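You operate a simulated robot arm through the tools that you are given. There is no shell and no other tool. Be economical: measure what you need, move in short steps, check, and stop when the job is done.

The job below is to be done with a simulated two-armed robot. You get a single attempt, and the scene is never put back.

TASK
On the top of the small bench, fold the grey cloth in half and then in half again.

The check looks at the end state, three seconds after you hand in, the way a careful person would. Anything else that was tipped, shoved, dropped, spilled or broken makes it a failure. Flat cloth is picked up by pressing the open fingertips on it (5 to 10 N) and closing them slowly along it; thin cloth reads only 2 to 8 mm in the jaws.

THE ROBOT
Two 7-joint arms with two-finger parallel grippers on one trunk, on a base that drives. Base frame: it is fixed to the floor where the robot stands at the start and does not move with it; the origin is under the middle of the robot, x ahead of it, y to its left, z up; the surface under the hand at the start is at about z = 0.78. Readings come in m, degrees, newtons and seconds.
The left shoulder is at the start at [0.07, 0.133, 1.076], the right one opposite. With the tool pointing down near the work surface each hand reaches from about 0.18 to 0.64 m from the robot's upright axis, wherever it stands, measured 20 degrees to its own side. Places, roughly: top of the small bench [0.6, 0.7, 0.8]. Payload 1.57 kg a hand.
The tool frame of a hand sits at the grasp point between the pads (the TCP): z along the fingers, y along the line on which they close. The tips reach 0.03 m beyond it. Largest opening 0.08 m; finger width 0.017, thickness 0.012; the body of the gripper, 0.04 by 0.082 m, starts 0.08 m behind the TCP.
Orientation is that of the tool frame in the base frame, as a unit quaternion [w, x, y, z]. With the fingers straight down and closing along the base's y, the tool's x points along the base's -x, its y along +y and its z along -z.

THE INTERFACE
- The arms move only by the tool send_rows. It takes "left_moves", "right_moves" or both (then of equal length, played together; a hand with none holds still); each is a list of rows, each a list of 7 numbers: the turn, a rotation vector about the base's x, y, z in degrees, then the shift along the base's x, y, z in m, then the opening, from 0 (shut) to 1 (fully open). In form: [[ax, ay, az, tx, ty, tz, gripper], ...]. A call has 1 to 20 rows; each row shifts and turns the commanded pose from where the row before left it. Rows are played at 5 a second. More than 0.05 m and 8.6 degrees between two rows, or a gripper value outside its range, and nothing of the call is played. Where a pose cannot be reached the arm comes as near as it can. A force on the tool above 40 N (or 10 N above the force at the start of the call, whichever is more), or a blocked arm, ends the call early, and 0.2 s more pass. Each finger travels about 0.153 m/s and halts on what it meets, pressing with about 43 N; the grip force reading is that of the motor and also rises with nothing between the fingers. The clock runs only during rows and for 0.2 s after the last one: add rows that do not move to give the fingers time. The reply holds the time, the measured pose of the TCP, the force on the tool along the base axes, the opening and the grip force, in the units named above and with some noise, with the torque about the TCP (base axes, N m) and any sound that the robot's microphone picked up.
- Cameras (640 x 400 px; columns grow to the right, rows downward): "scene" is now at [0.1242, -0.0229, 1.2805]; the picture's right is [-0.30, -0.96, 0.00], its down [-0.73, 0.23, -0.64] and it looks along [0.61, -0.19, -0.77] (base axes); focal length 262 px, centre (320, 200). "left" rides on the left gripper at [0.072, 0.007, -0.122] in its tool frame; the picture's right is [-0.09, 1.00, 0.00], its down [-0.84, -0.08, -0.54] and it looks along [-0.54, -0.05, 0.84] (tool axes); focal length 238 px, centre (320, 200). "right" rides on the right gripper at [0.072, -0.007, -0.122] in its tool frame; the picture's right is [0.09, 1.00, 0.00], its down [-0.84, 0.08, -0.54] and it looks along [-0.54, 0.05, 0.84] (tool axes); focal length 238 px, centre (320, 200). There is no depth. A picture from a camera that has moved, and an enlarged one, comes with that camera's place and axes in the base frame and with its lens.
- capture(camera): a new picture of that camera. The clock stands still meanwhile.
- lift_body(by): slides the trunk up (or, below 0, down) by that many m; the arms and the scene camera ride with it, the base frame stays. It gives what a move gives, with no picture.
- steer(legs): drives the robot by 1 to 6 legs, each [ahead, left, turn to the left] in m, m and degrees, along the robot's own axes; the way and the turn of a leg run together, so that a leg with both is an arc; at most 1.5 m and 180 degrees a leg. The arms and the cameras ride along, it lands a little off, and it stops where it bumps. It gives what a move gives.
- pan_tilt(pan, tilt): turns the head with the scene camera to pan (to the left, within 86 degrees either way) and tilt (down, from -29 to 69), counted from straight ahead of the robot. It gives what a move gives.
- zoom(camera, box): a new picture of the part [left, top, right, bottom] of that camera's present view, enlarged. The clock stands still meanwhile.
- job_done(): hands the job in; it is judged then, once.

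Work in short steps. Places have to be worked out from the pictures, the camera data and where the tool is seen: move nearer, look again, correct. Check each grasp and each placing, and mend what went wrong. You have 120 turns and 88 pictures in all, those below and enlarged ones among them. Open the grippers and draw the arms clear of the work before you hand the job in, unless the task says otherwise; then end with one line.

The tools are called after "Call:" as a command line: name --argument value ..., lists and objects as JSON in quotes. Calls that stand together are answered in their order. send_rows: Moves the arms, as the interface text tells. Its arguments: {"type":"object","properties":{"left_moves":{"type":"array"},"right_moves":{"type":"array"}},"required":[]} The other tools are called the same way: lift_body (by) slides the trunk up or down; steer (legs) drives the base; pan_tilt (pan, tilt) turns the head that bears the scene camera; capture (camera) takes a picture; zoom (camera, box) takes an enlarged picture of a part of a camera's view; job_done () hands the job in.

At the start:

```text
t: 0.0
left_tcp_pos: [0.5058, 0.0671, 0.9434]
left_orientation: [0.0, -0.001, 1.0, 0.0]
left_ft_force: [-1.0, 0.5, -0.2]
left_ft_torque: [-0.01, -0.03, 0.05]
left_grip_width: 0.0802
left_grip_force: 0.1
right_tcp_pos: [0.4263, -0.3299, 0.9637]
right_orientation: [0.0, 0.0, 1.0, 0.001]
right_ft_force: [-0.2, 0.3, 0.5]
right_ft_torque: [-0.03, 0.0, 0.0]
right_grip_width: 0.08
right_grip_force: 0.0
trunk travel left (down, up): [-0.65, 0.29]
robot x, y, heading: [0.0025, -0.0024, 0.1]
head pan, tilt: [-17.2, 49.9]
```

scene: 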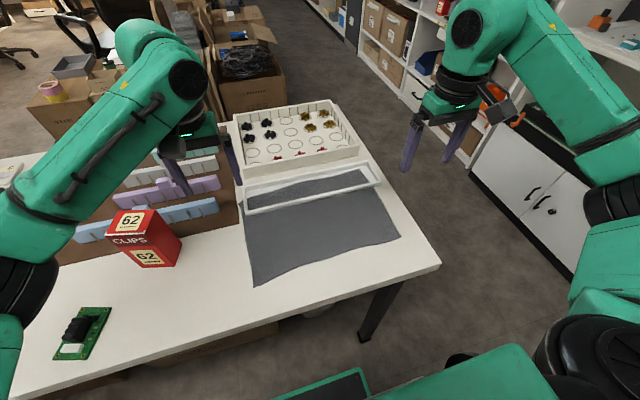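
right: 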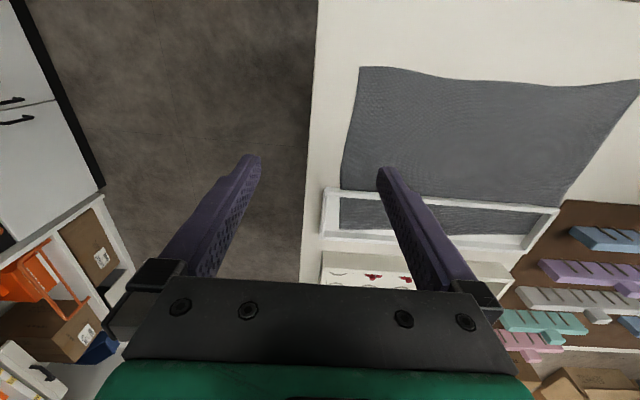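
left: 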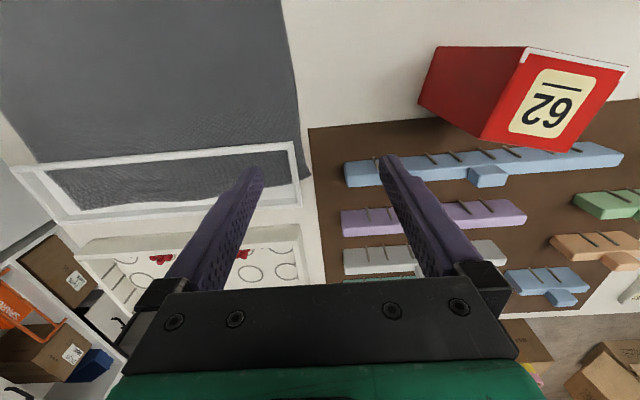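

The grey cloth lies on the table ahead, with a white frame or tray apparently over its far edge. I'll take a closer look and also look to the left to find where the small bench is.

Call:
zoom --camera "scene" --box '[200, 90, 460, 300]'

Call:
pan_tilt --pan 35 --tilt 40

Call:
capture --camera "scene"

```text
1.90 times, centred on (330, 195) of scene
camera zoom: at [0.1242, -0.0229, 1.2805], right [-0.3, -0.96, 0.0], down [-0.73, 0.23, -0.64], along [0.61, -0.19, -0.77], focal length 498 px, centre (301, 210)
```

zoom: 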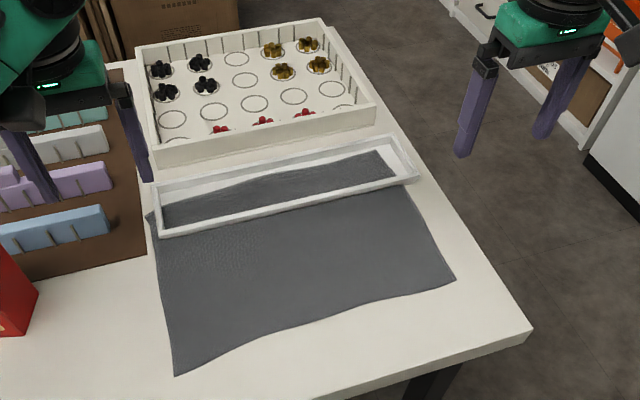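

```text
t: 1.2
left_tcp_pos: [0.5043, 0.0681, 0.9426]
left_orientation: [0.0, 0.0, 1.0, 0.0]
left_ft_force: [0.1, -1.1, 0.6]
left_ft_torque: [-0.04, -0.02, 0.01]
left_grip_width: 0.0798
left_grip_force: 0.0
right_tcp_pos: [0.4252, -0.3307, 0.9633]
right_orientation: [0.0, 0.001, 1.0, -0.001]
right_ft_force: [-0.2, 0.6, -0.7]
right_ft_torque: [0.01, 0.01, 0.01]
right_grip_width: 0.08
right_grip_force: 0.1
trunk travel left (down, up): [-0.65, 0.29]
robot x, y, heading: [-0.0029, 0.0018, 0.1]
head pan, tilt: [35.0, 40.0]
```

```text
83 pictures are left
camera scene: at [0.1203, 0.0486, 1.2946], right [0.57, -0.82, 0.0], down [-0.53, -0.37, -0.77], along [0.63, 0.44, -0.64], focal length 262 px, centre (320, 200)
```

scene: 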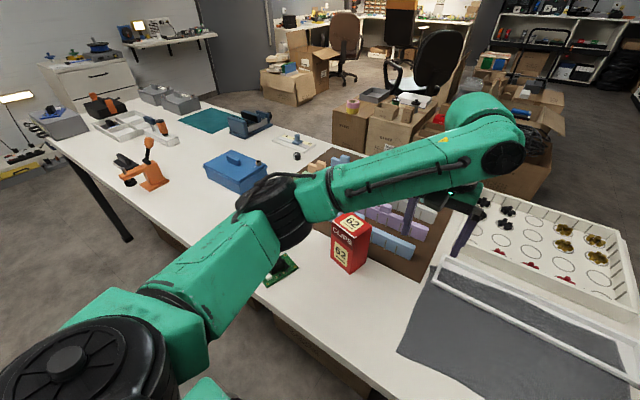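

The bench is this long table; the cloth spans roughly x 0.35–0.60, y −0.29–0.04, and a white frame lies on its far part. I'll zoom with both wrist cameras to see whether the frame rests on the cloth or holds it.

Call:
zoom --camera "right" --box '[300, 150, 580, 325]'

Call:
zoom --camera "left" --box '[0, 100, 320, 300]'

```text
2.29 times, centred on (440, 238) of right
camera zoom: at [0.3551, -0.3362, 1.0861], right [-0.09, 1.0, 0.0], down [0.84, 0.08, 0.54], along [0.54, 0.05, -0.84], focal length 545 px, centre (46, 114)
```

zoom: 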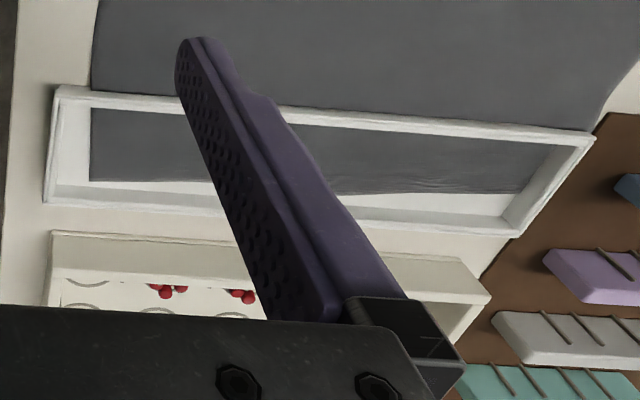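

```text
2.00 times, centred on (160, 200) of left
camera zoom: at [0.4334, 0.0758, 1.0649], right [0.09, 1.0, 0.0], down [0.84, -0.08, 0.54], along [0.54, -0.05, -0.84], focal length 477 px, centre (640, 200)
```

zoom: 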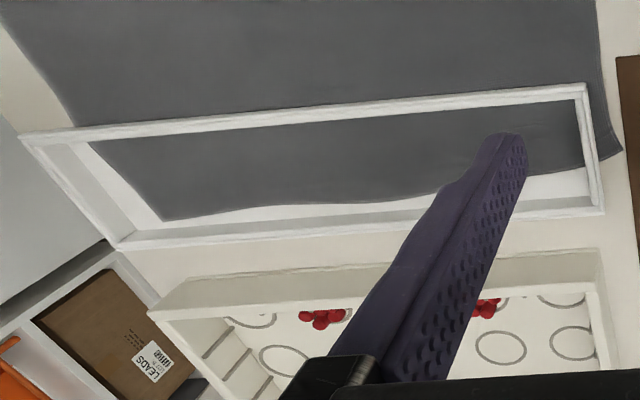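

The frame is an open, light-looking rectangle lying on the cloth's far part, so it has to be lifted off first. I'll look ahead again and bring the left hand, yawed 90°, above the middle of the near rail.

Call:
send_rows --left_moves '[[0, 0, -8.2, 0, -0.017, 0, 1], [0, 0, -8.2, 0, -0.017, 0, 1], [0, 0, -8.2, 0, -0.017, 0, 1], [0, 0, -8.2, 0, -0.017, 0, 1], [0, 0, -8.2, 0, -0.017, 0, 1], [0, 0, -8.2, 0, -0.017, 0, 1], [0, 0, -8.2, 0, -0.017, 0, 1], [0, 0, -8.2, 0, -0.017, 0, 1], [0, 0, -8.2, 0, -0.017, 0, 1], [0, 0, -8.2, 0, -0.017, 0, 1], [0, 0, -8, 0, -0.017, 0, 1], [0, 0, 0, 0, 0, 0, 1]]'

Call:
pan_tilt --pan -10 --tilt 50

Call:
capture --camera "left"

Call:
capture --camera "scene"

```text
t: 3.8
left_tcp_pos: [0.5048, -0.1193, 0.9435]
left_orientation: [0.0, 0.707, 0.707, 0.0]
left_ft_force: [0.2, -0.1, -0.4]
left_ft_torque: [-0.01, 0.01, -0.01]
left_grip_width: 0.08
left_grip_force: 0.0
right_tcp_pos: [0.4259, -0.3295, 0.9634]
right_orientation: [-0.001, 0.0, 1.0, 0.0]
right_ft_force: [-0.4, -0.3, 0.0]
right_ft_torque: [-0.01, -0.02, -0.02]
right_grip_width: 0.0802
right_grip_force: 0.1
trunk travel left (down, up): [-0.65, 0.29]
robot x, y, heading: [-0.0043, -0.0011, 0.1]
head pan, tilt: [35.0, 40.0]
```

```text
t: 4.9
left_tcp_pos: [0.5041, -0.1187, 0.9424]
left_orientation: [0.0, 0.707, 0.708, -0.001]
left_ft_force: [1.1, -0.2, -0.4]
left_ft_torque: [-0.02, 0.0, 0.01]
left_grip_width: 0.08
left_grip_force: 0.3
right_tcp_pos: [0.425, -0.3299, 0.9634]
right_orientation: [-0.001, 0.0, 1.0, 0.001]
right_ft_force: [0.4, 0.9, 0.0]
right_ft_torque: [-0.03, 0.01, 0.04]
right_grip_width: 0.0801
right_grip_force: 0.1
trunk travel left (down, up): [-0.65, 0.29]
robot x, y, heading: [0.0031, 0.0001, 0.1]
head pan, tilt: [-10.0, 50.0]
```

```text
80 pictures are left
camera left: at [0.5109, -0.0455, 1.0651], right [1.0, -0.09, 0.0], down [-0.08, -0.84, 0.54], along [-0.05, -0.54, -0.84], focal length 238 px, centre (320, 200)
```

left: 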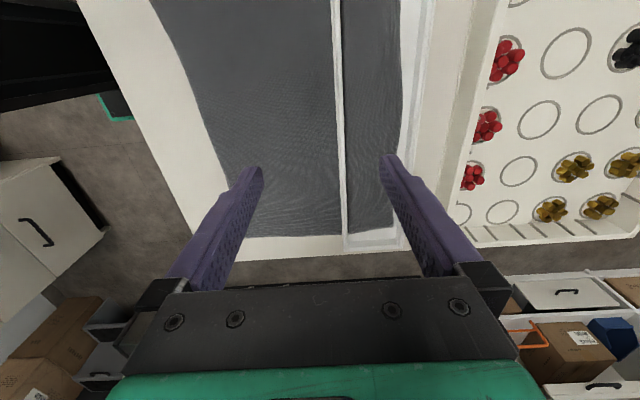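

```text
79 pictures are left
camera scene: at [0.1265, -0.0134, 1.2804], right [-0.17, -0.98, 0.0], down [-0.75, 0.13, -0.64], along [0.63, -0.11, -0.77], focal length 262 px, centre (320, 200)
```

scene: 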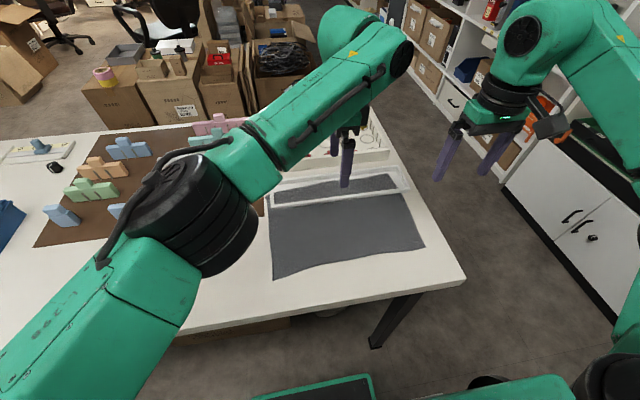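

The near rail is at about x 0.525 beneath the hand. I'll centre over it, partly close, descend to z 0.86 and check.

Call:
send_rows --left_moves '[[0, 0, 0, 0.02, 0, -0.02, 0.6], [0, 0, 0, 0, 0, -0.03, 0.6], [0, 0, 0, 0, 0, -0.033, 0.6], [0, 0, 0, 0, 0, 0, 0.6]]'

Call:
capture --camera "left"

Call:
zoom --camera "scene" --box '[250, 130, 430, 240]'

```text
t: 5.9
left_tcp_pos: [0.5127, -0.1101, 0.853]
left_orientation: [0.0, 0.707, 0.707, 0.0]
left_ft_force: [0.6, 0.0, 0.5]
left_ft_torque: [0.0, -0.04, 0.03]
left_grip_width: 0.048
left_grip_force: 0.0
left hand out of reach, approached as far as the arm can: row 1
right_tcp_pos: [0.4254, -0.3302, 0.9633]
right_orientation: [0.0, 0.0, 1.0, 0.0]
right_ft_force: [0.6, -0.2, -0.4]
right_ft_torque: [0.02, 0.01, 0.02]
right_grip_width: 0.0801
right_grip_force: 0.0
trunk travel left (down, up): [-0.65, 0.29]
robot x, y, heading: [0.0013, 0.0003, 0.1]
head pan, tilt: [-10.0, 50.0]
```

```text
78 pictures are left
camera left: at [0.5193, -0.0375, 0.9744], right [1.0, -0.09, 0.0], down [-0.08, -0.84, 0.54], along [-0.05, -0.54, -0.84], focal length 238 px, centre (320, 200)
```

left: 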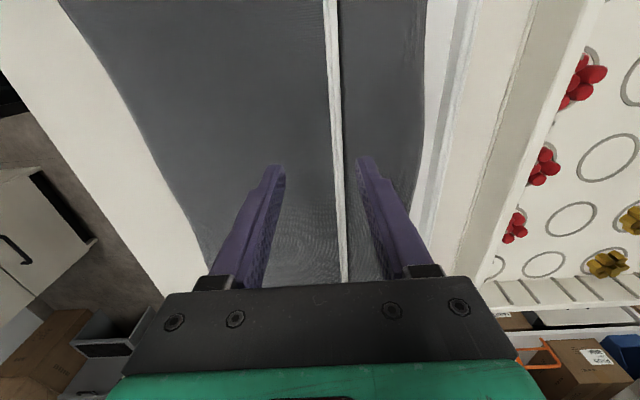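

```text
3.56 times, centred on (340, 185) of scene
camera zoom: at [0.1265, -0.0131, 1.2804], right [-0.17, -0.98, 0.0], down [-0.75, 0.13, -0.64], along [0.63, -0.11, -0.77], focal length 930 px, centre (249, 253)
```

zoom: 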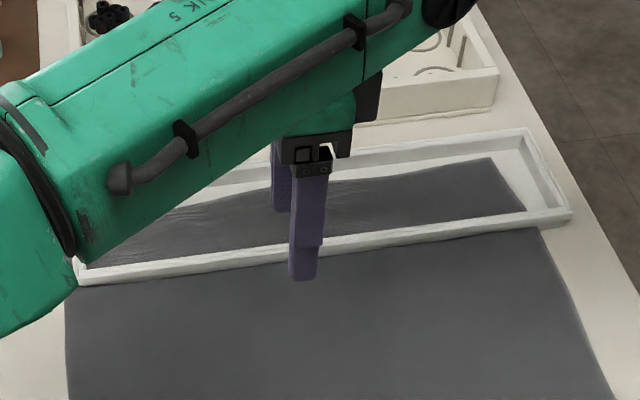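

The left hand reaches its limit at x≈0.513; rail is at about 0.524. I'll raise slightly and drive the base 0.08 m ahead, which leaves more reach for the far edge too.

Call:
send_rows --left_moves '[[0, 0, 0, -0.03, 0, 0.04, 0.6], [0, 0, 0, -0.03, 0, 0.03, 0.6]]'

Call:
steer --legs '[[0.08, 0, 0]]'

Call:
capture --camera "left"

```text
t: 6.5
left_tcp_pos: [0.4514, -0.1111, 0.9222]
left_orientation: [0.0, 0.707, 0.707, 0.0]
left_ft_force: [-0.8, 0.9, -0.6]
left_ft_torque: [0.01, -0.01, -0.01]
left_grip_width: 0.0481
left_grip_force: 0.0
right_tcp_pos: [0.4262, -0.3301, 0.9637]
right_orientation: [0.0, -0.001, 1.0, 0.0]
right_ft_force: [0.5, -0.5, -0.1]
right_ft_torque: [-0.01, 0.04, 0.0]
right_grip_width: 0.08
right_grip_force: 0.1
trunk travel left (down, up): [-0.65, 0.29]
robot x, y, heading: [0.0012, 0.0025, -0.0]
head pan, tilt: [-10.0, 50.0]
```

```text
t: 7.6
left_tcp_pos: [0.5325, -0.1106, 0.9215]
left_orientation: [0.0, 0.706, 0.708, 0.0]
left_ft_force: [0.3, 0.5, 0.4]
left_ft_torque: [-0.05, 0.0, -0.01]
left_grip_width: 0.0478
left_grip_force: 0.0
right_tcp_pos: [0.5054, -0.3294, 0.9648]
right_orientation: [0.0, -0.001, 1.0, 0.0]
right_ft_force: [0.0, -0.1, -0.1]
right_ft_torque: [-0.04, -0.01, -0.01]
right_grip_width: 0.0797
right_grip_force: 0.1
trunk travel left (down, up): [-0.65, 0.29]
robot x, y, heading: [0.0764, 0.0005, -0.2]
head pan, tilt: [-10.0, 50.0]
```

```text
76 pictures are left
camera left: at [0.5391, -0.0384, 1.0433], right [1.0, -0.09, 0.0], down [-0.08, -0.84, 0.54], along [-0.05, -0.54, -0.84], focal length 238 px, centre (320, 200)
```

left: 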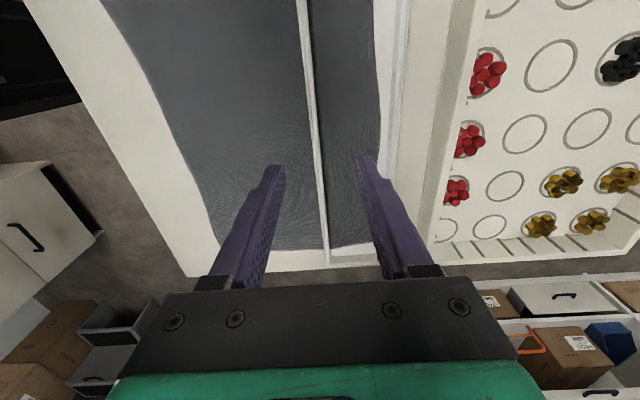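

The rail is at x≈0.5265, nearly parallel to y, with its middle around y −0.137. I'll shift there and descend to z≈0.816 (tips ~6 mm above the table), then check.

Call:
send_rows --left_moves '[[0, 0, 0, -0.006, -0.026, -0.02, 0.6], [0, 0, 0, 0, 0, -0.03, 0.6], [0, 0, 0, 0, 0, -0.03, 0.6], [0, 0, 0, 0, 0, -0.015, 0.6], [0, 0, 0, 0, 0, -0.01, 0.6], [0, 0, 0, 0, 0, 0, 0.6]]'

Call:
capture --camera "left"

Call:
zoom --camera "scene" --box '[200, 120, 440, 270]'

```text
t: 9.0
left_tcp_pos: [0.5255, -0.1385, 0.8173]
left_orientation: [0.0, 0.706, 0.708, 0.0]
left_ft_force: [0.2, 0.2, -0.5]
left_ft_torque: [0.01, -0.05, -0.01]
left_grip_width: 0.0478
left_grip_force: 0.1
right_tcp_pos: [0.5053, -0.3296, 0.9634]
right_orientation: [0.0, -0.001, 1.0, 0.0]
right_ft_force: [1.0, -0.7, -0.2]
right_ft_torque: [-0.01, 0.01, -0.02]
right_grip_width: 0.0802
right_grip_force: 0.1
trunk travel left (down, up): [-0.65, 0.29]
robot x, y, heading: [0.0792, -0.0003, 0.1]
head pan, tilt: [-10.0, 50.0]
```

```text
75 pictures are left
camera left: at [0.5325, -0.0656, 0.9384], right [1.0, -0.09, 0.0], down [-0.08, -0.84, 0.54], along [-0.05, -0.54, -0.84], focal length 238 px, centre (320, 200)
```

left: 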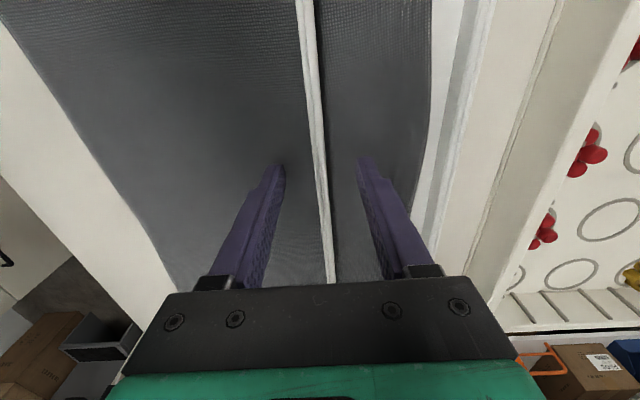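

```text
2.67 times, centred on (320, 195) of scene
camera zoom: at [0.2052, -0.0133, 1.2805], right [-0.17, -0.98, 0.0], down [-0.75, 0.13, -0.64], along [0.63, -0.11, -0.77], focal length 698 px, centre (320, 213)
```

zoom: 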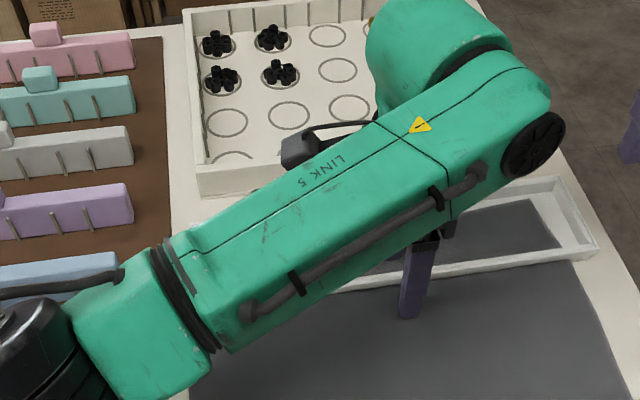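

The rail sits between the fingers. I'll lower 3 mm and close slowly on it.

Call:
send_rows --left_moves '[[0, 0, 0, 0, 0, -0.003, 0.6], [0, 0, 0, 0, 0, 0, 0.45], [0, 0, 0, 0, 0, 0, 0.35], [0, 0, 0, 0, 0, 0, 0.25], [0, 0, 0, 0, 0, 0, 0.15], [0, 0, 0, 0, 0, 0, 0.05], [0, 0, 0, 0, 0, 0, 0], [0, 0, 0, 0, 0, 0, 0]]'

Call:
capture --camera "left"

```text
t: 10.8
left_tcp_pos: [0.5283, -0.1363, 0.8164]
left_orientation: [0.004, 0.706, 0.708, 0.003]
left_ft_force: [20.7, -1.2, 34.2]
left_ft_torque: [-0.39, -0.77, 0.17]
left_grip_width: 0.0061
left_grip_force: 25.9
right_tcp_pos: [0.5064, -0.3291, 0.9649]
right_orientation: [0.0, -0.001, 1.0, -0.002]
right_ft_force: [0.0, 0.0, 0.6]
right_ft_torque: [-0.03, 0.0, -0.02]
right_grip_width: 0.0799
right_grip_force: 0.1
trunk travel left (down, up): [-0.65, 0.29]
robot x, y, heading: [0.0793, -0.0012, 0.3]
head pan, tilt: [-10.0, 50.0]
```

```text
73 pictures are left
camera left: at [0.5338, -0.0637, 0.938], right [1.0, -0.09, 0.01], down [-0.08, -0.84, 0.54], along [-0.04, -0.54, -0.84], focal length 238 px, centre (320, 200)
```

left: 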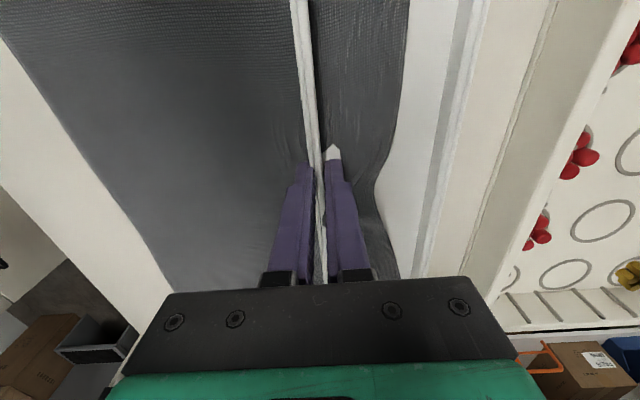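

Fingertips dragged on the cloth (34 N vertical). I'll open, rise about 8 mm and close again on the rail alone.

Call:
send_rows --left_moves '[[0, 0, 0, 0, 0, 0, 0.2], [0, 0, 0, 0, 0, 0, 0.35], [0, 0, 0, -0.001, 0, 0.005, 0.4], [0, 0, 0, 0, 0, 0.006, 0.4], [0, 0, 0, 0, 0, 0, 0.4]]'

Call:
capture --camera "left"

```text
t: 12.0
left_tcp_pos: [0.5246, -0.1382, 0.8233]
left_orientation: [-0.001, 0.706, 0.708, 0.0]
left_ft_force: [-0.3, 1.3, -0.4]
left_ft_torque: [0.02, -0.02, -0.01]
left_grip_width: 0.0318
left_grip_force: 0.0
right_tcp_pos: [0.5055, -0.3297, 0.9637]
right_orientation: [0.0, -0.001, 1.0, 0.0]
right_ft_force: [-0.3, -0.2, 0.6]
right_ft_torque: [0.0, -0.02, -0.04]
right_grip_width: 0.0798
right_grip_force: 0.1
trunk travel left (down, up): [-0.65, 0.29]
robot x, y, heading: [0.0803, -0.0012, 0.1]
head pan, tilt: [-10.0, 50.0]
```

```text
72 pictures are left
camera left: at [0.5321, -0.0647, 0.9455], right [1.0, -0.09, 0.0], down [-0.08, -0.84, 0.54], along [-0.05, -0.54, -0.84], focal length 238 px, centre (320, 200)
```

left: 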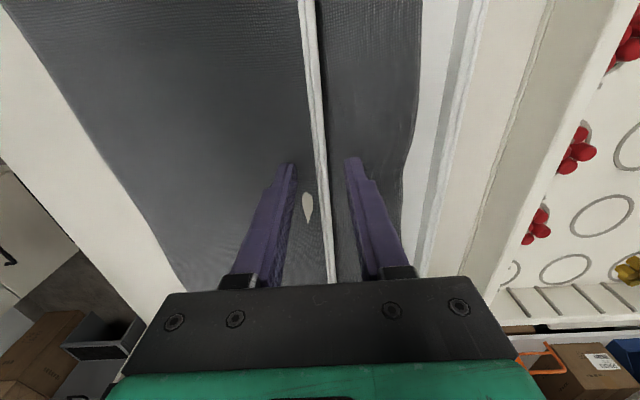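

The fingers are free again and the rail still stands between them. Closing at this height.

Call:
send_rows --left_moves '[[0, 0, 0, 0, 0, 0, 0.3], [0, 0, 0, 0, 0, 0, 0.22], [0, 0, 0, 0, 0, 0, 0.15], [0, 0, 0, 0, 0, 0, 0.08], [0, 0, 0, 0, 0, 0, 0], [0, 0, 0, 0, 0, 0, 0], [0, 0, 0, 0, 0, 0, 0]]'

Call:
capture --camera "left"

```text
t: 13.6
left_tcp_pos: [0.5277, -0.1379, 0.8243]
left_orientation: [0.0, 0.707, 0.707, 0.0]
left_ft_force: [16.2, -1.6, 9.2]
left_ft_torque: [0.18, -0.32, -0.42]
left_grip_width: 0.0048
left_grip_force: 25.3
right_tcp_pos: [0.5074, -0.3302, 0.9625]
right_orientation: [0.0, -0.001, 1.0, -0.001]
right_ft_force: [-0.2, -0.1, 0.0]
right_ft_torque: [0.0, 0.0, -0.01]
right_grip_width: 0.0799
right_grip_force: 0.1
trunk travel left (down, up): [-0.65, 0.29]
robot x, y, heading: [0.0798, 0.0016, -0.0]
head pan, tilt: [-10.0, 50.0]
```

```text
71 pictures are left
camera left: at [0.5346, -0.0648, 0.9458], right [1.0, -0.09, 0.0], down [-0.08, -0.84, 0.54], along [-0.05, -0.54, -0.84], focal length 238 px, centre (320, 200)
```

left: 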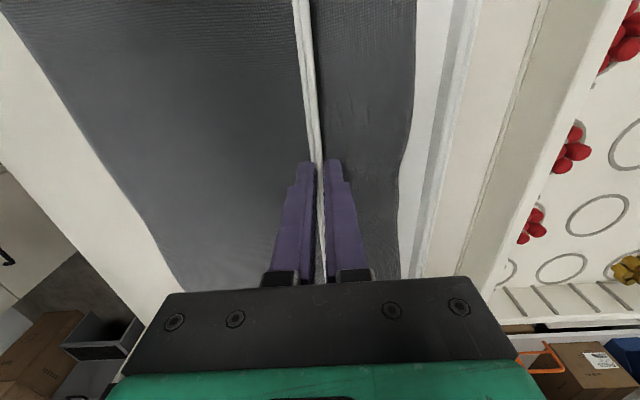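

Rail gripped (4.8 mm). I'll test-lift 2 cm and check whether the cloth comes with it.

Call:
send_rows --left_moves '[[0, 0, 0, 0.002, 0, 0.01, 0], [0, 0, 0, 0, 0, 0.01, 0], [0, 0, 0, 0, 0, 0, 0]]'

Call:
capture --camera "left"

Call:
capture --camera "right"

```text
t: 14.4
left_tcp_pos: [0.5271, -0.1371, 0.8444]
left_orientation: [0.0, 0.707, 0.707, 0.001]
left_ft_force: [-0.5, 1.6, 0.6]
left_ft_torque: [0.03, 0.04, 0.0]
left_grip_width: 0.0
left_grip_force: 21.5
right_tcp_pos: [0.5062, -0.3288, 0.9631]
right_orientation: [-0.001, -0.001, 1.0, -0.001]
right_ft_force: [-1.5, -0.6, -0.4]
right_ft_torque: [0.07, 0.02, 0.0]
right_grip_width: 0.0801
right_grip_force: 0.1
trunk travel left (down, up): [-0.65, 0.29]
robot x, y, heading: [0.0787, 0.0019, 0.1]
head pan, tilt: [-10.0, 50.0]
```

```text
70 pictures are left
camera left: at [0.5353, -0.0647, 0.9655], right [1.0, -0.09, 0.0], down [-0.08, -0.84, 0.54], along [-0.05, -0.54, -0.84], focal length 238 px, centre (320, 200)
```

left: 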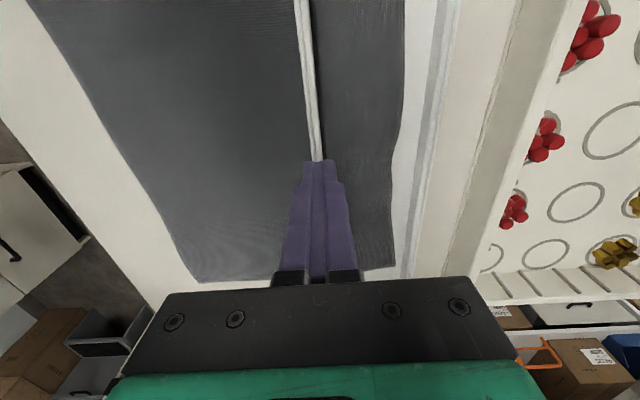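

```text
69 pictures are left
camera right: at [0.435, -0.3359, 1.086], right [-0.09, 1.0, 0.0], down [0.84, 0.08, 0.54], along [0.54, 0.05, -0.84], focal length 238 px, centre (320, 200)
```

right: 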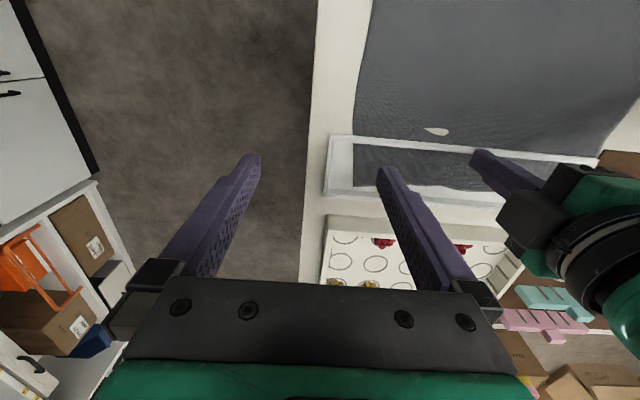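

The hand slipped off the rail (thin, ~5 mm). I'll zoom closely to judge the rail's height and profile before regripping.

Call:
zoom --camera "scene" --box '[370, 180, 434, 220]'

Call:
zoom --camera "right" --box '[310, 110, 470, 210]'

```text
10.00 times, centred on (402, 200) of scene
camera zoom: at [0.2062, -0.0135, 1.2806], right [-0.17, -0.98, 0.0], down [-0.76, 0.13, -0.64], along [0.63, -0.11, -0.77], focal length 2616 px, centre (-500, 200)
```

zoom: 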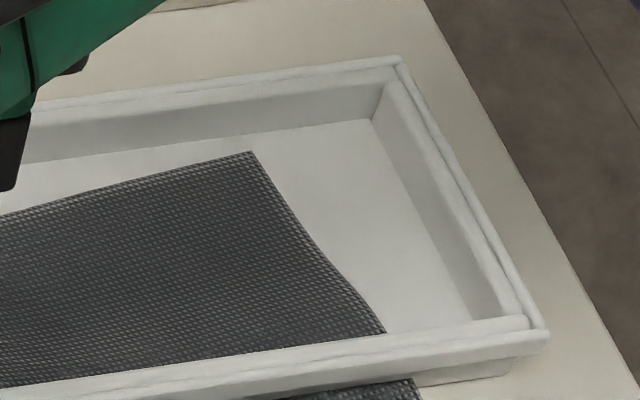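

```text
4.00 times, centred on (390, 160) of right
camera zoom: at [0.435, -0.3359, 1.086], right [-0.09, 1.0, 0.0], down [0.84, 0.08, 0.54], along [0.54, 0.05, -0.84], focal length 953 px, centre (40, 360)
```

zoom: 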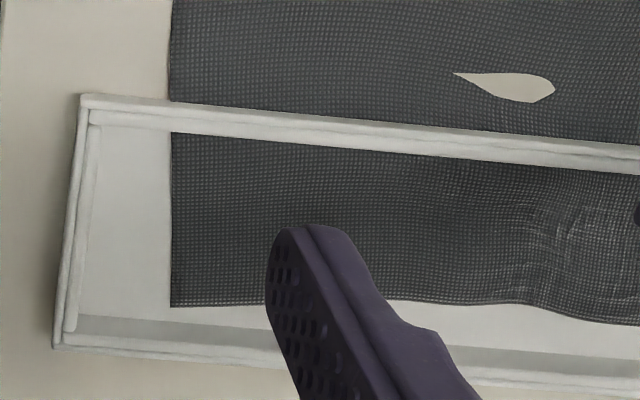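

The rail is a ~2 cm high wall with a rim, centre near x 0.5285. I'll pre-open only slightly so the cloth isn't swept, descend lower on the wall and close again.

Call:
send_rows --left_moves '[[0, 0, 0, 0.0015, 0, 0, 0.25], [0, 0, 0, 0, 0, -0.01, 0.25], [0, 0, 0, 0, 0, -0.01, 0.25], [0, 0, 0, 0, 0, -0.006, 0.25], [0, 0, 0, 0, 0, 0, 0.25]]'

Call:
zoom --camera "left" --box '[240, 100, 400, 200]'

```text
t: 15.6
left_tcp_pos: [0.5289, -0.138, 0.818]
left_orientation: [0.0, 0.706, 0.708, 0.0]
left_ft_force: [0.0, -0.2, -0.1]
left_ft_torque: [-0.03, 0.02, 0.0]
left_grip_width: 0.0201
left_grip_force: 0.1
right_tcp_pos: [0.5052, -0.3306, 0.9624]
right_orientation: [0.0, -0.001, 1.0, 0.0]
right_ft_force: [0.5, 0.6, -0.4]
right_ft_torque: [0.0, -0.02, 0.01]
right_grip_width: 0.0802
right_grip_force: 0.1
trunk travel left (down, up): [-0.65, 0.29]
robot x, y, heading: [0.0799, -0.0004, 0.2]
head pan, tilt: [-10.0, 50.0]
```

```text
4.00 times, centred on (320, 150) of left
camera zoom: at [0.5356, -0.0651, 0.94], right [1.0, -0.09, 0.0], down [-0.08, -0.84, 0.54], along [-0.05, -0.54, -0.84], focal length 953 px, centre (320, 400)
```

zoom: 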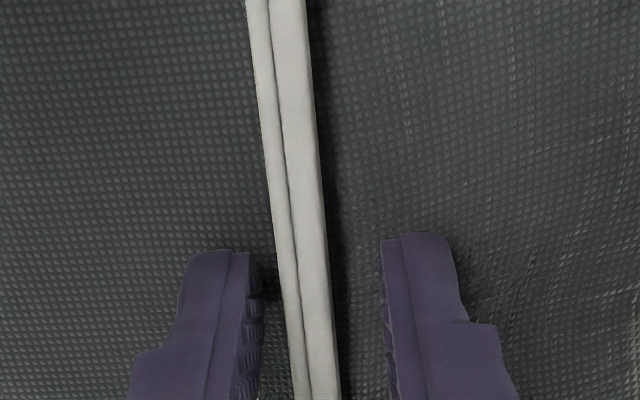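

The rail appears ~3 mm to the near side of the gap centre; I'll shift −2.5 mm, and close gently.

Call:
send_rows --left_moves '[[0, 0, 0, -0.0025, 0, 0, 0.25], [0, 0, 0, 0, 0, 0, 0.2], [0, 0, 0, 0, 0, 0, 0.15], [0, 0, 0, 0, 0, 0, 0.1], [0, 0, 0, 0, 0, 0, 0.05], [0, 0, 0, 0, 0, 0, 0]]'

Call:
zoom --camera "left" --box '[240, 100, 400, 200]'

```text
t: 17.0
left_tcp_pos: [0.5271, -0.1376, 0.8187]
left_orientation: [0.0, 0.706, 0.708, 0.0]
left_ft_force: [9.1, -0.2, 3.2]
left_ft_torque: [-0.08, -0.03, -0.34]
left_grip_width: 0.0048
left_grip_force: 25.3
right_tcp_pos: [0.5067, -0.3306, 0.9634]
right_orientation: [-0.001, -0.001, 1.0, 0.0]
right_ft_force: [0.0, 0.4, -0.2]
right_ft_torque: [0.01, -0.01, 0.0]
right_grip_width: 0.0801
right_grip_force: 0.0
trunk travel left (down, up): [-0.65, 0.29]
robot x, y, heading: [0.0813, 0.0014, 0.1]
head pan, tilt: [-10.0, 50.0]
```

```text
4.00 times, centred on (320, 150) of left
camera zoom: at [0.5347, -0.0646, 0.9401], right [1.0, -0.09, 0.0], down [-0.08, -0.84, 0.54], along [-0.05, -0.54, -0.84], focal length 953 px, centre (320, 400)
```

zoom: 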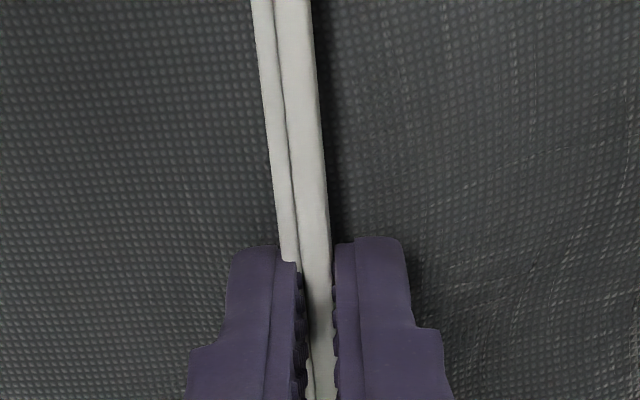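

Gripped again at 4.8 mm, lower on the wall. I'll relieve the side force and lift only 6 mm to read the force.

Call:
send_rows --left_moves '[[0, 0, 0, 0.0015, 0, 0, 0], [0, 0, 0, 0, 0, 0.002, 0], [0, 0, 0, 0, 0, 0.002, 0], [0, 0, 0, 0, 0, 0, 0]]'

Call:
send_rows --left_moves '[[0, 0, 0, 0, 0, 0.003, 0], [0, 0, 0, 0, 0, 0, 0]]'

Call:
zoom --camera "scene" --box '[240, 140, 448, 270]'

```text
t: 18.0
left_tcp_pos: [0.5281, -0.1379, 0.818]
left_orientation: [-0.004, 0.706, 0.708, -0.002]
left_ft_force: [-5.1, -2.1, -32.2]
left_ft_torque: [-0.24, -0.17, -0.27]
left_grip_width: 0.0049
left_grip_force: 25.5
right_tcp_pos: [0.5079, -0.3332, 0.9613]
right_orientation: [-0.002, -0.001, 1.0, 0.0]
right_ft_force: [0.7, -1.1, 0.0]
right_ft_torque: [-0.03, 0.02, -0.02]
right_grip_width: 0.0797
right_grip_force: 0.0
trunk travel left (down, up): [-0.65, 0.29]
robot x, y, heading: [0.0797, -0.0003, 0.3]
head pan, tilt: [-10.0, 50.0]
```

```text
t: 18.6
left_tcp_pos: [0.5282, -0.1377, 0.8219]
left_orientation: [-0.003, 0.707, 0.707, -0.002]
left_ft_force: [-11.9, 0.6, -36.5]
left_ft_torque: [0.15, 0.07, -0.44]
left_grip_width: 0.0048
left_grip_force: 25.4
right_tcp_pos: [0.507, -0.3314, 0.9611]
right_orientation: [-0.001, -0.001, 1.0, 0.002]
right_ft_force: [-1.2, 0.1, -1.2]
right_ft_torque: [-0.04, -0.02, 0.02]
right_grip_width: 0.0801
right_grip_force: 0.0
trunk travel left (down, up): [-0.65, 0.29]
robot x, y, heading: [0.0783, -0.0026, -0.0]
head pan, tilt: [-10.0, 50.0]
```

```text
3.08 times, centred on (344, 205) of scene
camera zoom: at [0.208, -0.0148, 1.28], right [-0.17, -0.98, 0.0], down [-0.76, 0.13, -0.64], along [0.63, -0.11, -0.77], focal length 805 px, centre (246, 185)
```

zoom: 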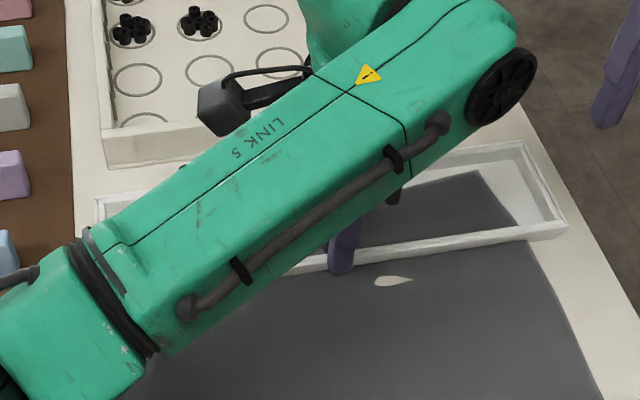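

The frame did not budge under 36 N, well beyond the payload: it's fixed, so I won't force it. I'll release and instead draw the cloth out from under it toward me, so I first back off and inspect.

Call:
send_rows --left_moves '[[0, 0, 0, 0, 0, -0.004, 0], [0, 0, 0, 0, 0, 0, 0.15], [0, 0, 0, 0, 0, 0, 0.25], [0, 0, 0, 0, 0, 0.03, 0.25], [0, 0, 0, 0, 0, 0.04, 0.4], [0, 0, 0, 0, 0, 0.05, 0.6], [0, 0, 0, -0.03, 0.04, 0.03, 0.6], [0, 0, 0, -0.03, 0.05, 0, 0.6], [0, 0, 0, -0.03, 0.05, 0, 0.6], [0, 0, 0, 0, 0, 0, 0.6]]'

Call:
capture --camera "scene"

Call:
zoom --camera "scene" --box '[240, 150, 432, 270]'

```text
refused: row 7 steps farther than a row can; nothing moved
```

```text
63 pictures are left
camera scene: at [0.208, -0.0148, 1.28], right [-0.17, -0.98, 0.0], down [-0.76, 0.13, -0.64], along [0.63, -0.11, -0.77], focal length 262 px, centre (320, 200)
```

scene: 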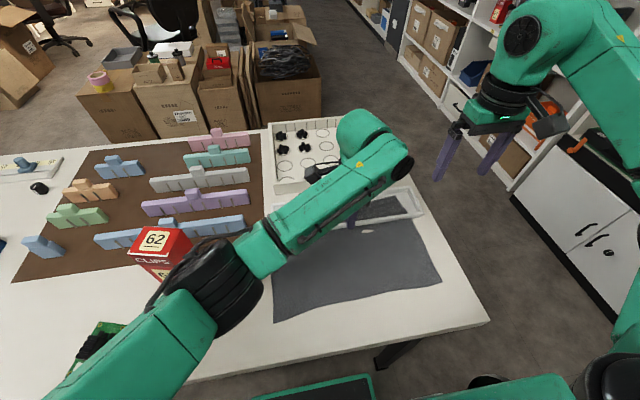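

```text
3.33 times, centred on (336, 210) of scene
camera zoom: at [0.208, -0.0148, 1.28], right [-0.17, -0.98, 0.0], down [-0.76, 0.13, -0.64], along [0.63, -0.11, -0.77], focal length 872 px, centre (267, 167)
```

zoom: 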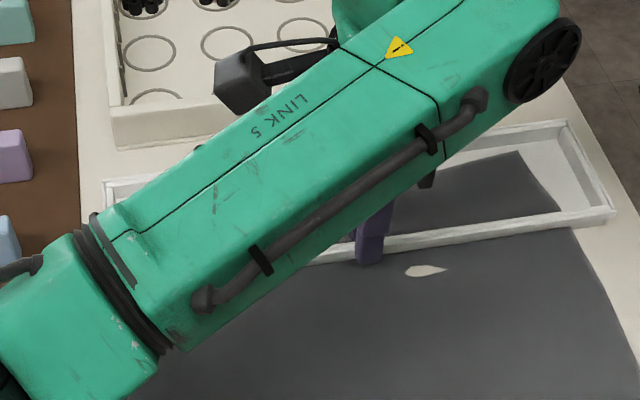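

The call was refused for a too-large step; I'll resend with smaller steps, easing upward first since the elbow hangs near the red box.

Call:
send_rows --left_moves '[[0, 0, 0, 0, 0, -0.004, 0], [0, 0, 0, 0, 0, 0, 0.15], [0, 0, 0, 0, 0, 0, 0.25], [0, 0, 0, 0, 0, 0.03, 0.25], [0, 0, 0, 0, 0, 0.04, 0.4], [0, 0, 0, 0, 0, 0.045, 0.6], [0, 0, 0, -0.03, 0.03, 0.02, 0.6], [0, 0, 0, -0.03, 0.035, 0, 0.6], [0, 0, 0, -0.03, 0.035, 0, 0.6], [0, 0, 0, 0, 0, 0, 0.6]]'

Call:
capture --camera "scene"

```text
t: 20.8
left_tcp_pos: [0.4386, -0.0393, 0.9571]
left_orientation: [-0.002, 0.706, 0.708, 0.0]
left_ft_force: [-0.2, -0.1, -0.4]
left_ft_torque: [0.0, 0.03, 0.01]
left_grip_width: 0.0483
left_grip_force: 0.1
right_tcp_pos: [0.5059, -0.3301, 0.9632]
right_orientation: [0.0, 0.0, 1.0, 0.001]
right_ft_force: [-0.4, 0.4, -0.2]
right_ft_torque: [0.02, -0.01, -0.01]
right_grip_width: 0.08
right_grip_force: 0.1
trunk travel left (down, up): [-0.65, 0.29]
robot x, y, heading: [0.0781, 0.004, 0.3]
head pan, tilt: [-10.0, 50.0]
```

```text
61 pictures are left
camera scene: at [0.2058, -0.0142, 1.2804], right [-0.17, -0.98, 0.0], down [-0.75, 0.13, -0.64], along [0.63, -0.11, -0.77], focal length 262 px, centre (320, 200)
```

scene: 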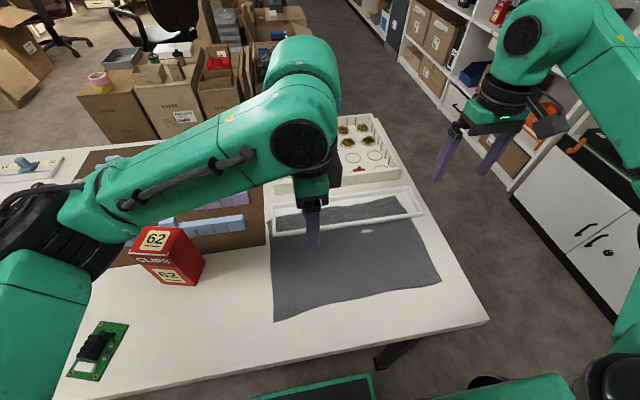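

The cloth's near edge runs from about (0.351, 0.043) to (0.371, −0.284), its far edge at x≈0.59, and the bench edge is x≈0.288. I'll back up 0.1 m for comfortable working room and yaw the left hand back.

Call:
steer --legs '[[-0.1, 0, 0]]'

Call:
send_rows --left_moves '[[0, 0, 8.2, 0, 0.006, 0, 0.5], [0, 0, 8.2, 0, 0.006, 0, 0.5], [0, 0, 8.2, 0, 0.006, 0, 0.5], [0, 0, 8.2, 0, 0.006, 0, 0.5], [0, 0, 8.2, 0, 0.006, 0, 0.5], [0, 0, 8.2, 0, 0.006, 0, 0.5], [0, 0, 8.2, 0, 0.006, 0, 0.5], [0, 0, 8.2, 0, 0.006, 0, 0.5], [0, 0, 8.2, 0, 0.006, 0, 0.5], [0, 0, 8.2, 0, 0.004, 0, 0.5], [0, 0, 8, 0, 0, 0, 0.5], [0, 0, 0, 0, 0, 0, 0.5]]' --right_moves '[[0, 0, 0, -0.005, 0.006, 0, 0.5], [0, 0, 0, -0.005, 0.006, 0, 0.5], [0, 0, 0, -0.005, 0.006, 0, 0.5], [0, 0, 0, -0.005, 0.006, 0, 0.5], [0, 0, 0, -0.005, 0.006, 0, 0.5], [0, 0, 0, -0.005, 0.006, 0, 0.5], [0, 0, 0, -0.005, 0.006, 0, 0.5], [0, 0, 0, -0.005, 0.006, 0, 0.5], [0, 0, 0, 0, 0.006, 0, 0.5], [0, 0, 0, 0, 0.003, 0, 0.5], [0, 0, 0, 0, 0, 0, 0.5], [0, 0, 0, 0, 0, 0, 0.5]]'

Call:
capture --camera "left"

Call:
capture --camera "right"

```text
t: 21.9
left_tcp_pos: [0.3368, -0.0383, 0.9575]
left_orientation: [-0.001, 0.706, 0.708, 0.0]
left_ft_force: [0.4, 0.2, -0.4]
left_ft_torque: [0.0, -0.01, 0.04]
left_grip_width: 0.048
left_grip_force: 0.1
right_tcp_pos: [0.403, -0.3296, 0.9633]
right_orientation: [0.0, -0.002, 1.0, 0.001]
right_ft_force: [-0.9, -0.7, -0.5]
right_ft_torque: [0.03, 0.0, 0.0]
right_grip_width: 0.0801
right_grip_force: 0.1
trunk travel left (down, up): [-0.65, 0.29]
robot x, y, heading: [-0.0272, -0.0005, -0.1]
head pan, tilt: [-10.0, 50.0]
```

```text
t: 24.6
left_tcp_pos: [0.3347, 0.0199, 0.9568]
left_orientation: [0.0, -0.003, 1.0, -0.001]
left_ft_force: [0.1, -0.3, 0.6]
left_ft_torque: [-0.04, -0.01, 0.0]
left_grip_width: 0.0401
left_grip_force: 0.1
right_tcp_pos: [0.3627, -0.2718, 0.9634]
right_orientation: [0.0, -0.002, 1.0, 0.0]
right_ft_force: [0.6, -1.4, 0.1]
right_ft_torque: [0.0, -0.02, 0.0]
right_grip_width: 0.0402
right_grip_force: 0.0
trunk travel left (down, up): [-0.65, 0.29]
robot x, y, heading: [-0.0231, -0.0029, 0.0]
head pan, tilt: [-10.0, 50.0]
```

```text
60 pictures are left
camera left: at [0.2645, 0.027, 1.0787], right [0.09, 1.0, 0.0], down [0.84, -0.07, 0.54], along [0.54, -0.05, -0.84], focal length 238 px, centre (320, 200)
```

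left: 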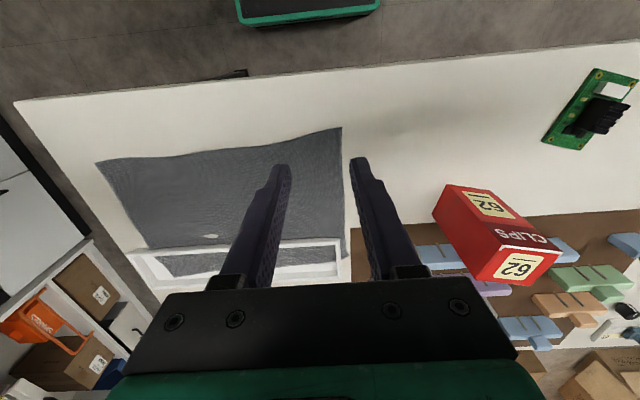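

```text
59 pictures are left
camera right: at [0.2917, -0.2784, 1.0862], right [-0.1, 1.0, 0.0], down [0.84, 0.08, 0.54], along [0.54, 0.05, -0.84], focal length 238 px, centre (320, 200)
```

right: 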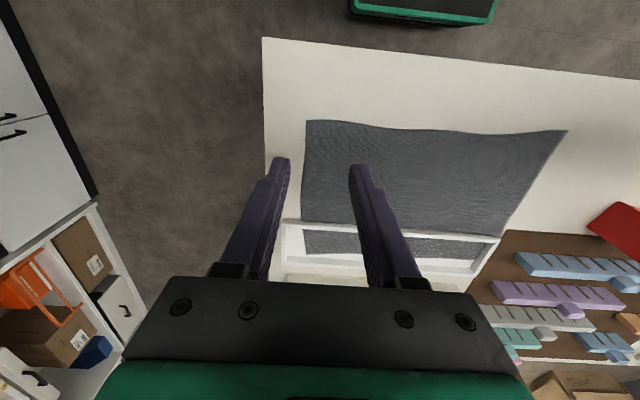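

Both near corners agree between cameras: left (0.351, 0.046), right (0.371, −0.289). I'll bring both hands over them, just inside the edge, down to about z 0.83.

Call:
send_rows --left_moves '[[0, 0, 0, 0.015, -0.003, -0.03, 0.4], [0, 0, 0, 0.014, -0.003, -0.035, 0.4], [0, 0, 0, 0, 0, -0.035, 0.4], [0, 0, 0, 0, 0, -0.027, 0.4], [0, 0, 0, 0, 0, 0, 0.4]]' --right_moves '[[0, 0, 0, 0.01, 0.007, -0.03, 0.4], [0, 0, 0, 0.008, 0.007, -0.035, 0.4], [0, 0, 0, 0, 0, -0.035, 0.4], [0, 0, 0, 0, 0, -0.033, 0.4], [0, 0, 0, 0, 0, 0, 0.4]]'

Call:
zoom --camera "left" --box '[160, 60, 480, 260]'

Call:
zoom --camera "right" --box '[160, 60, 480, 260]'

```text
t: 25.8
left_tcp_pos: [0.3644, 0.0143, 0.831]
left_orientation: [0.0, -0.002, 1.0, 0.001]
left_ft_force: [0.2, -0.5, 0.7]
left_ft_torque: [0.0, -0.01, 0.01]
left_grip_width: 0.032
left_grip_force: 0.1
right_tcp_pos: [0.3822, -0.2568, 0.8323]
right_orientation: [0.001, -0.002, 1.0, 0.0]
right_ft_force: [-0.6, 0.9, 0.3]
right_ft_torque: [-0.01, -0.01, -0.01]
right_grip_width: 0.0321
right_grip_force: 0.0
trunk travel left (down, up): [-0.65, 0.29]
robot x, y, heading: [-0.0259, 0.0027, -0.1]
head pan, tilt: [-10.0, 50.0]
```

```text
2.00 times, centred on (320, 160) of left
camera zoom: at [0.2927, 0.0208, 0.9534], right [0.09, 1.0, 0.0], down [0.84, -0.07, 0.54], along [0.54, -0.05, -0.84], focal length 477 px, centre (320, 280)
```

zoom: 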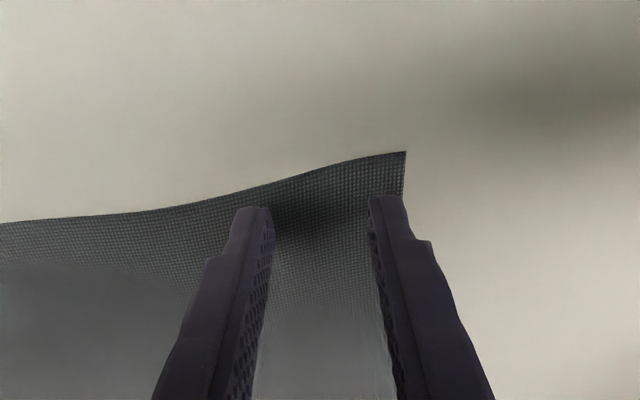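

```text
2.00 times, centred on (320, 160) of right
camera zoom: at [0.3109, -0.2632, 0.9539], right [-0.1, 1.0, 0.0], down [0.84, 0.08, 0.54], along [0.54, 0.05, -0.84], focal length 477 px, centre (320, 280)
```

zoom: 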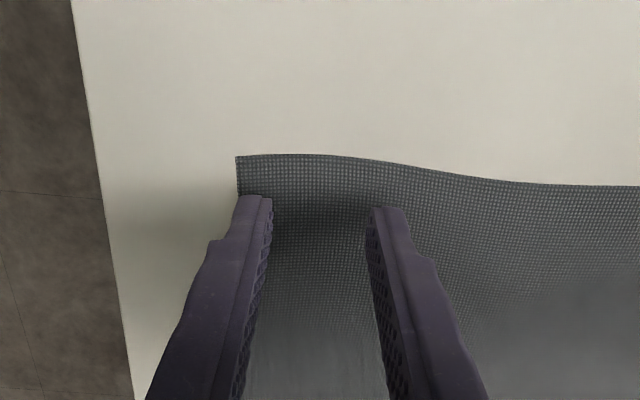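

Both hands are well placed just inside the corners. Descending to contact.

Call:
send_rows --left_moves '[[0, 0, 0, 0, 0, -0.01, 0.4], [0, 0, 0, 0, 0, -0.008, 0.4], [0, 0, 0, 0, 0, 0, 0.4]]' --right_moves '[[0, 0, 0, 0, 0, -0.01, 0.4], [0, 0, 0, 0, 0, -0.009, 0.4], [0, 0, 0, 0, 0, 0, 0.4]]'

```text
t: 26.6
left_tcp_pos: [0.3658, 0.0142, 0.8142]
left_orientation: [0.0, -0.001, 1.0, 0.0]
left_ft_force: [0.2, -0.7, 0.0]
left_ft_torque: [0.03, -0.01, -0.02]
left_grip_width: 0.0322
left_grip_force: 0.1
right_tcp_pos: [0.3821, -0.2585, 0.8124]
right_orientation: [0.001, -0.002, 1.0, 0.0]
right_ft_force: [0.7, -0.5, 5.0]
right_ft_torque: [-0.01, -0.02, -0.02]
right_grip_width: 0.0318
right_grip_force: 0.0
trunk travel left (down, up): [-0.65, 0.29]
robot x, y, heading: [-0.0249, 0.0005, 0.1]
head pan, tilt: [-10.0, 50.0]
```

Right is pressing 5 N; left not yet. I'll lower the left another 2.5 mm and the right 0.5 mm.

Call:
send_rows --left_moves '[[0, 0, 0, 0, 0, -0.0018, 0.4], [0, 0, 0, 0, 0, 0, 0.4]]' --right_moves '[[0, 0, 0, 0, 0, -0.0003, 0.4], [0, 0, 0, 0, 0, 0, 0.4]]'

```text
t: 27.1
left_tcp_pos: [0.3636, 0.0142, 0.8124]
left_orientation: [0.001, -0.002, 1.0, 0.0]
left_ft_force: [-0.2, 1.4, 2.6]
left_ft_torque: [0.01, -0.03, -0.01]
left_grip_width: 0.0318
left_grip_force: 0.1
right_tcp_pos: [0.3827, -0.2569, 0.8118]
right_orientation: [0.001, -0.001, 1.0, 0.001]
right_ft_force: [0.7, -0.5, 7.4]
right_ft_torque: [0.05, -0.02, -0.04]
right_grip_width: 0.0318
right_grip_force: 0.1
trunk travel left (down, up): [-0.65, 0.29]
robot x, y, heading: [-0.024, 0.0023, 0.3]
head pan, tilt: [-10.0, 50.0]
```

Contact on both. Lower the left slightly more, then close slowly.

Call:
send_rows --left_moves '[[0, 0, 0, 0, 0, -0.0007, 0.4], [0, 0, 0, 0, 0, 0, 0.35], [0, 0, 0, 0, 0, 0, 0.3], [0, 0, 0, 0, 0, 0, 0.25], [0, 0, 0, 0, 0, 0, 0.2], [0, 0, 0, 0, 0, 0, 0.15], [0, 0, 0, 0, 0, 0, 0.1], [0, 0, 0, 0, 0, 0, 0.05], [0, 0, 0, 0, 0, 0, 0], [0, 0, 0, 0, 0, 0, 0]]' --right_moves '[[0, 0, 0, 0, 0, 0, 0.4], [0, 0, 0, 0, 0, 0, 0.35], [0, 0, 0, 0, 0, 0, 0.3], [0, 0, 0, 0, 0, 0, 0.25], [0, 0, 0, 0, 0, 0, 0.2], [0, 0, 0, 0, 0, 0, 0.15], [0, 0, 0, 0, 0, 0, 0.1], [0, 0, 0, 0, 0, 0, 0.05], [0, 0, 0, 0, 0, 0, 0], [0, 0, 0, 0, 0, 0, 0]]'

Call:
capture --camera "scene"

```text
t: 29.4
left_tcp_pos: [0.3633, 0.0132, 0.812]
left_orientation: [0.002, -0.001, 1.0, 0.0]
left_ft_force: [1.0, 0.6, 17.9]
left_ft_torque: [-0.01, -0.06, -0.02]
left_grip_width: 0.0
left_grip_force: 20.8
right_tcp_pos: [0.3814, -0.2596, 0.812]
right_orientation: [0.001, -0.002, 1.0, 0.0]
right_ft_force: [1.1, 0.0, 1.2]
right_ft_torque: [-0.02, 0.01, 0.01]
right_grip_width: 0.0001
right_grip_force: 20.6
trunk travel left (down, up): [-0.65, 0.29]
robot x, y, heading: [-0.0248, -0.0007, 0.2]
head pan, tilt: [-10.0, 50.0]
```

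```text
56 pictures are left
camera scene: at [0.1005, -0.0132, 1.2808], right [-0.17, -0.99, 0.0], down [-0.75, 0.13, -0.64], along [0.63, -0.11, -0.76], focal length 262 px, centre (320, 200)
```

scene: 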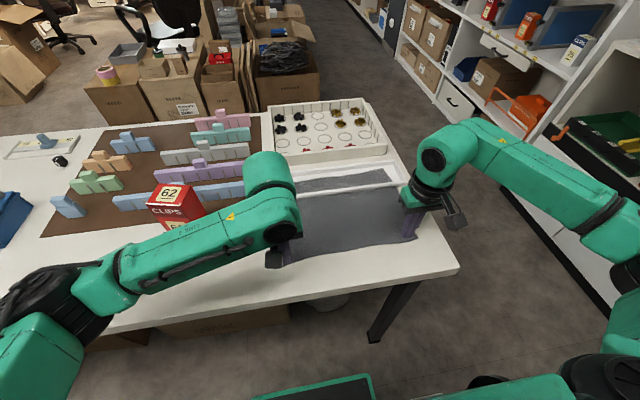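

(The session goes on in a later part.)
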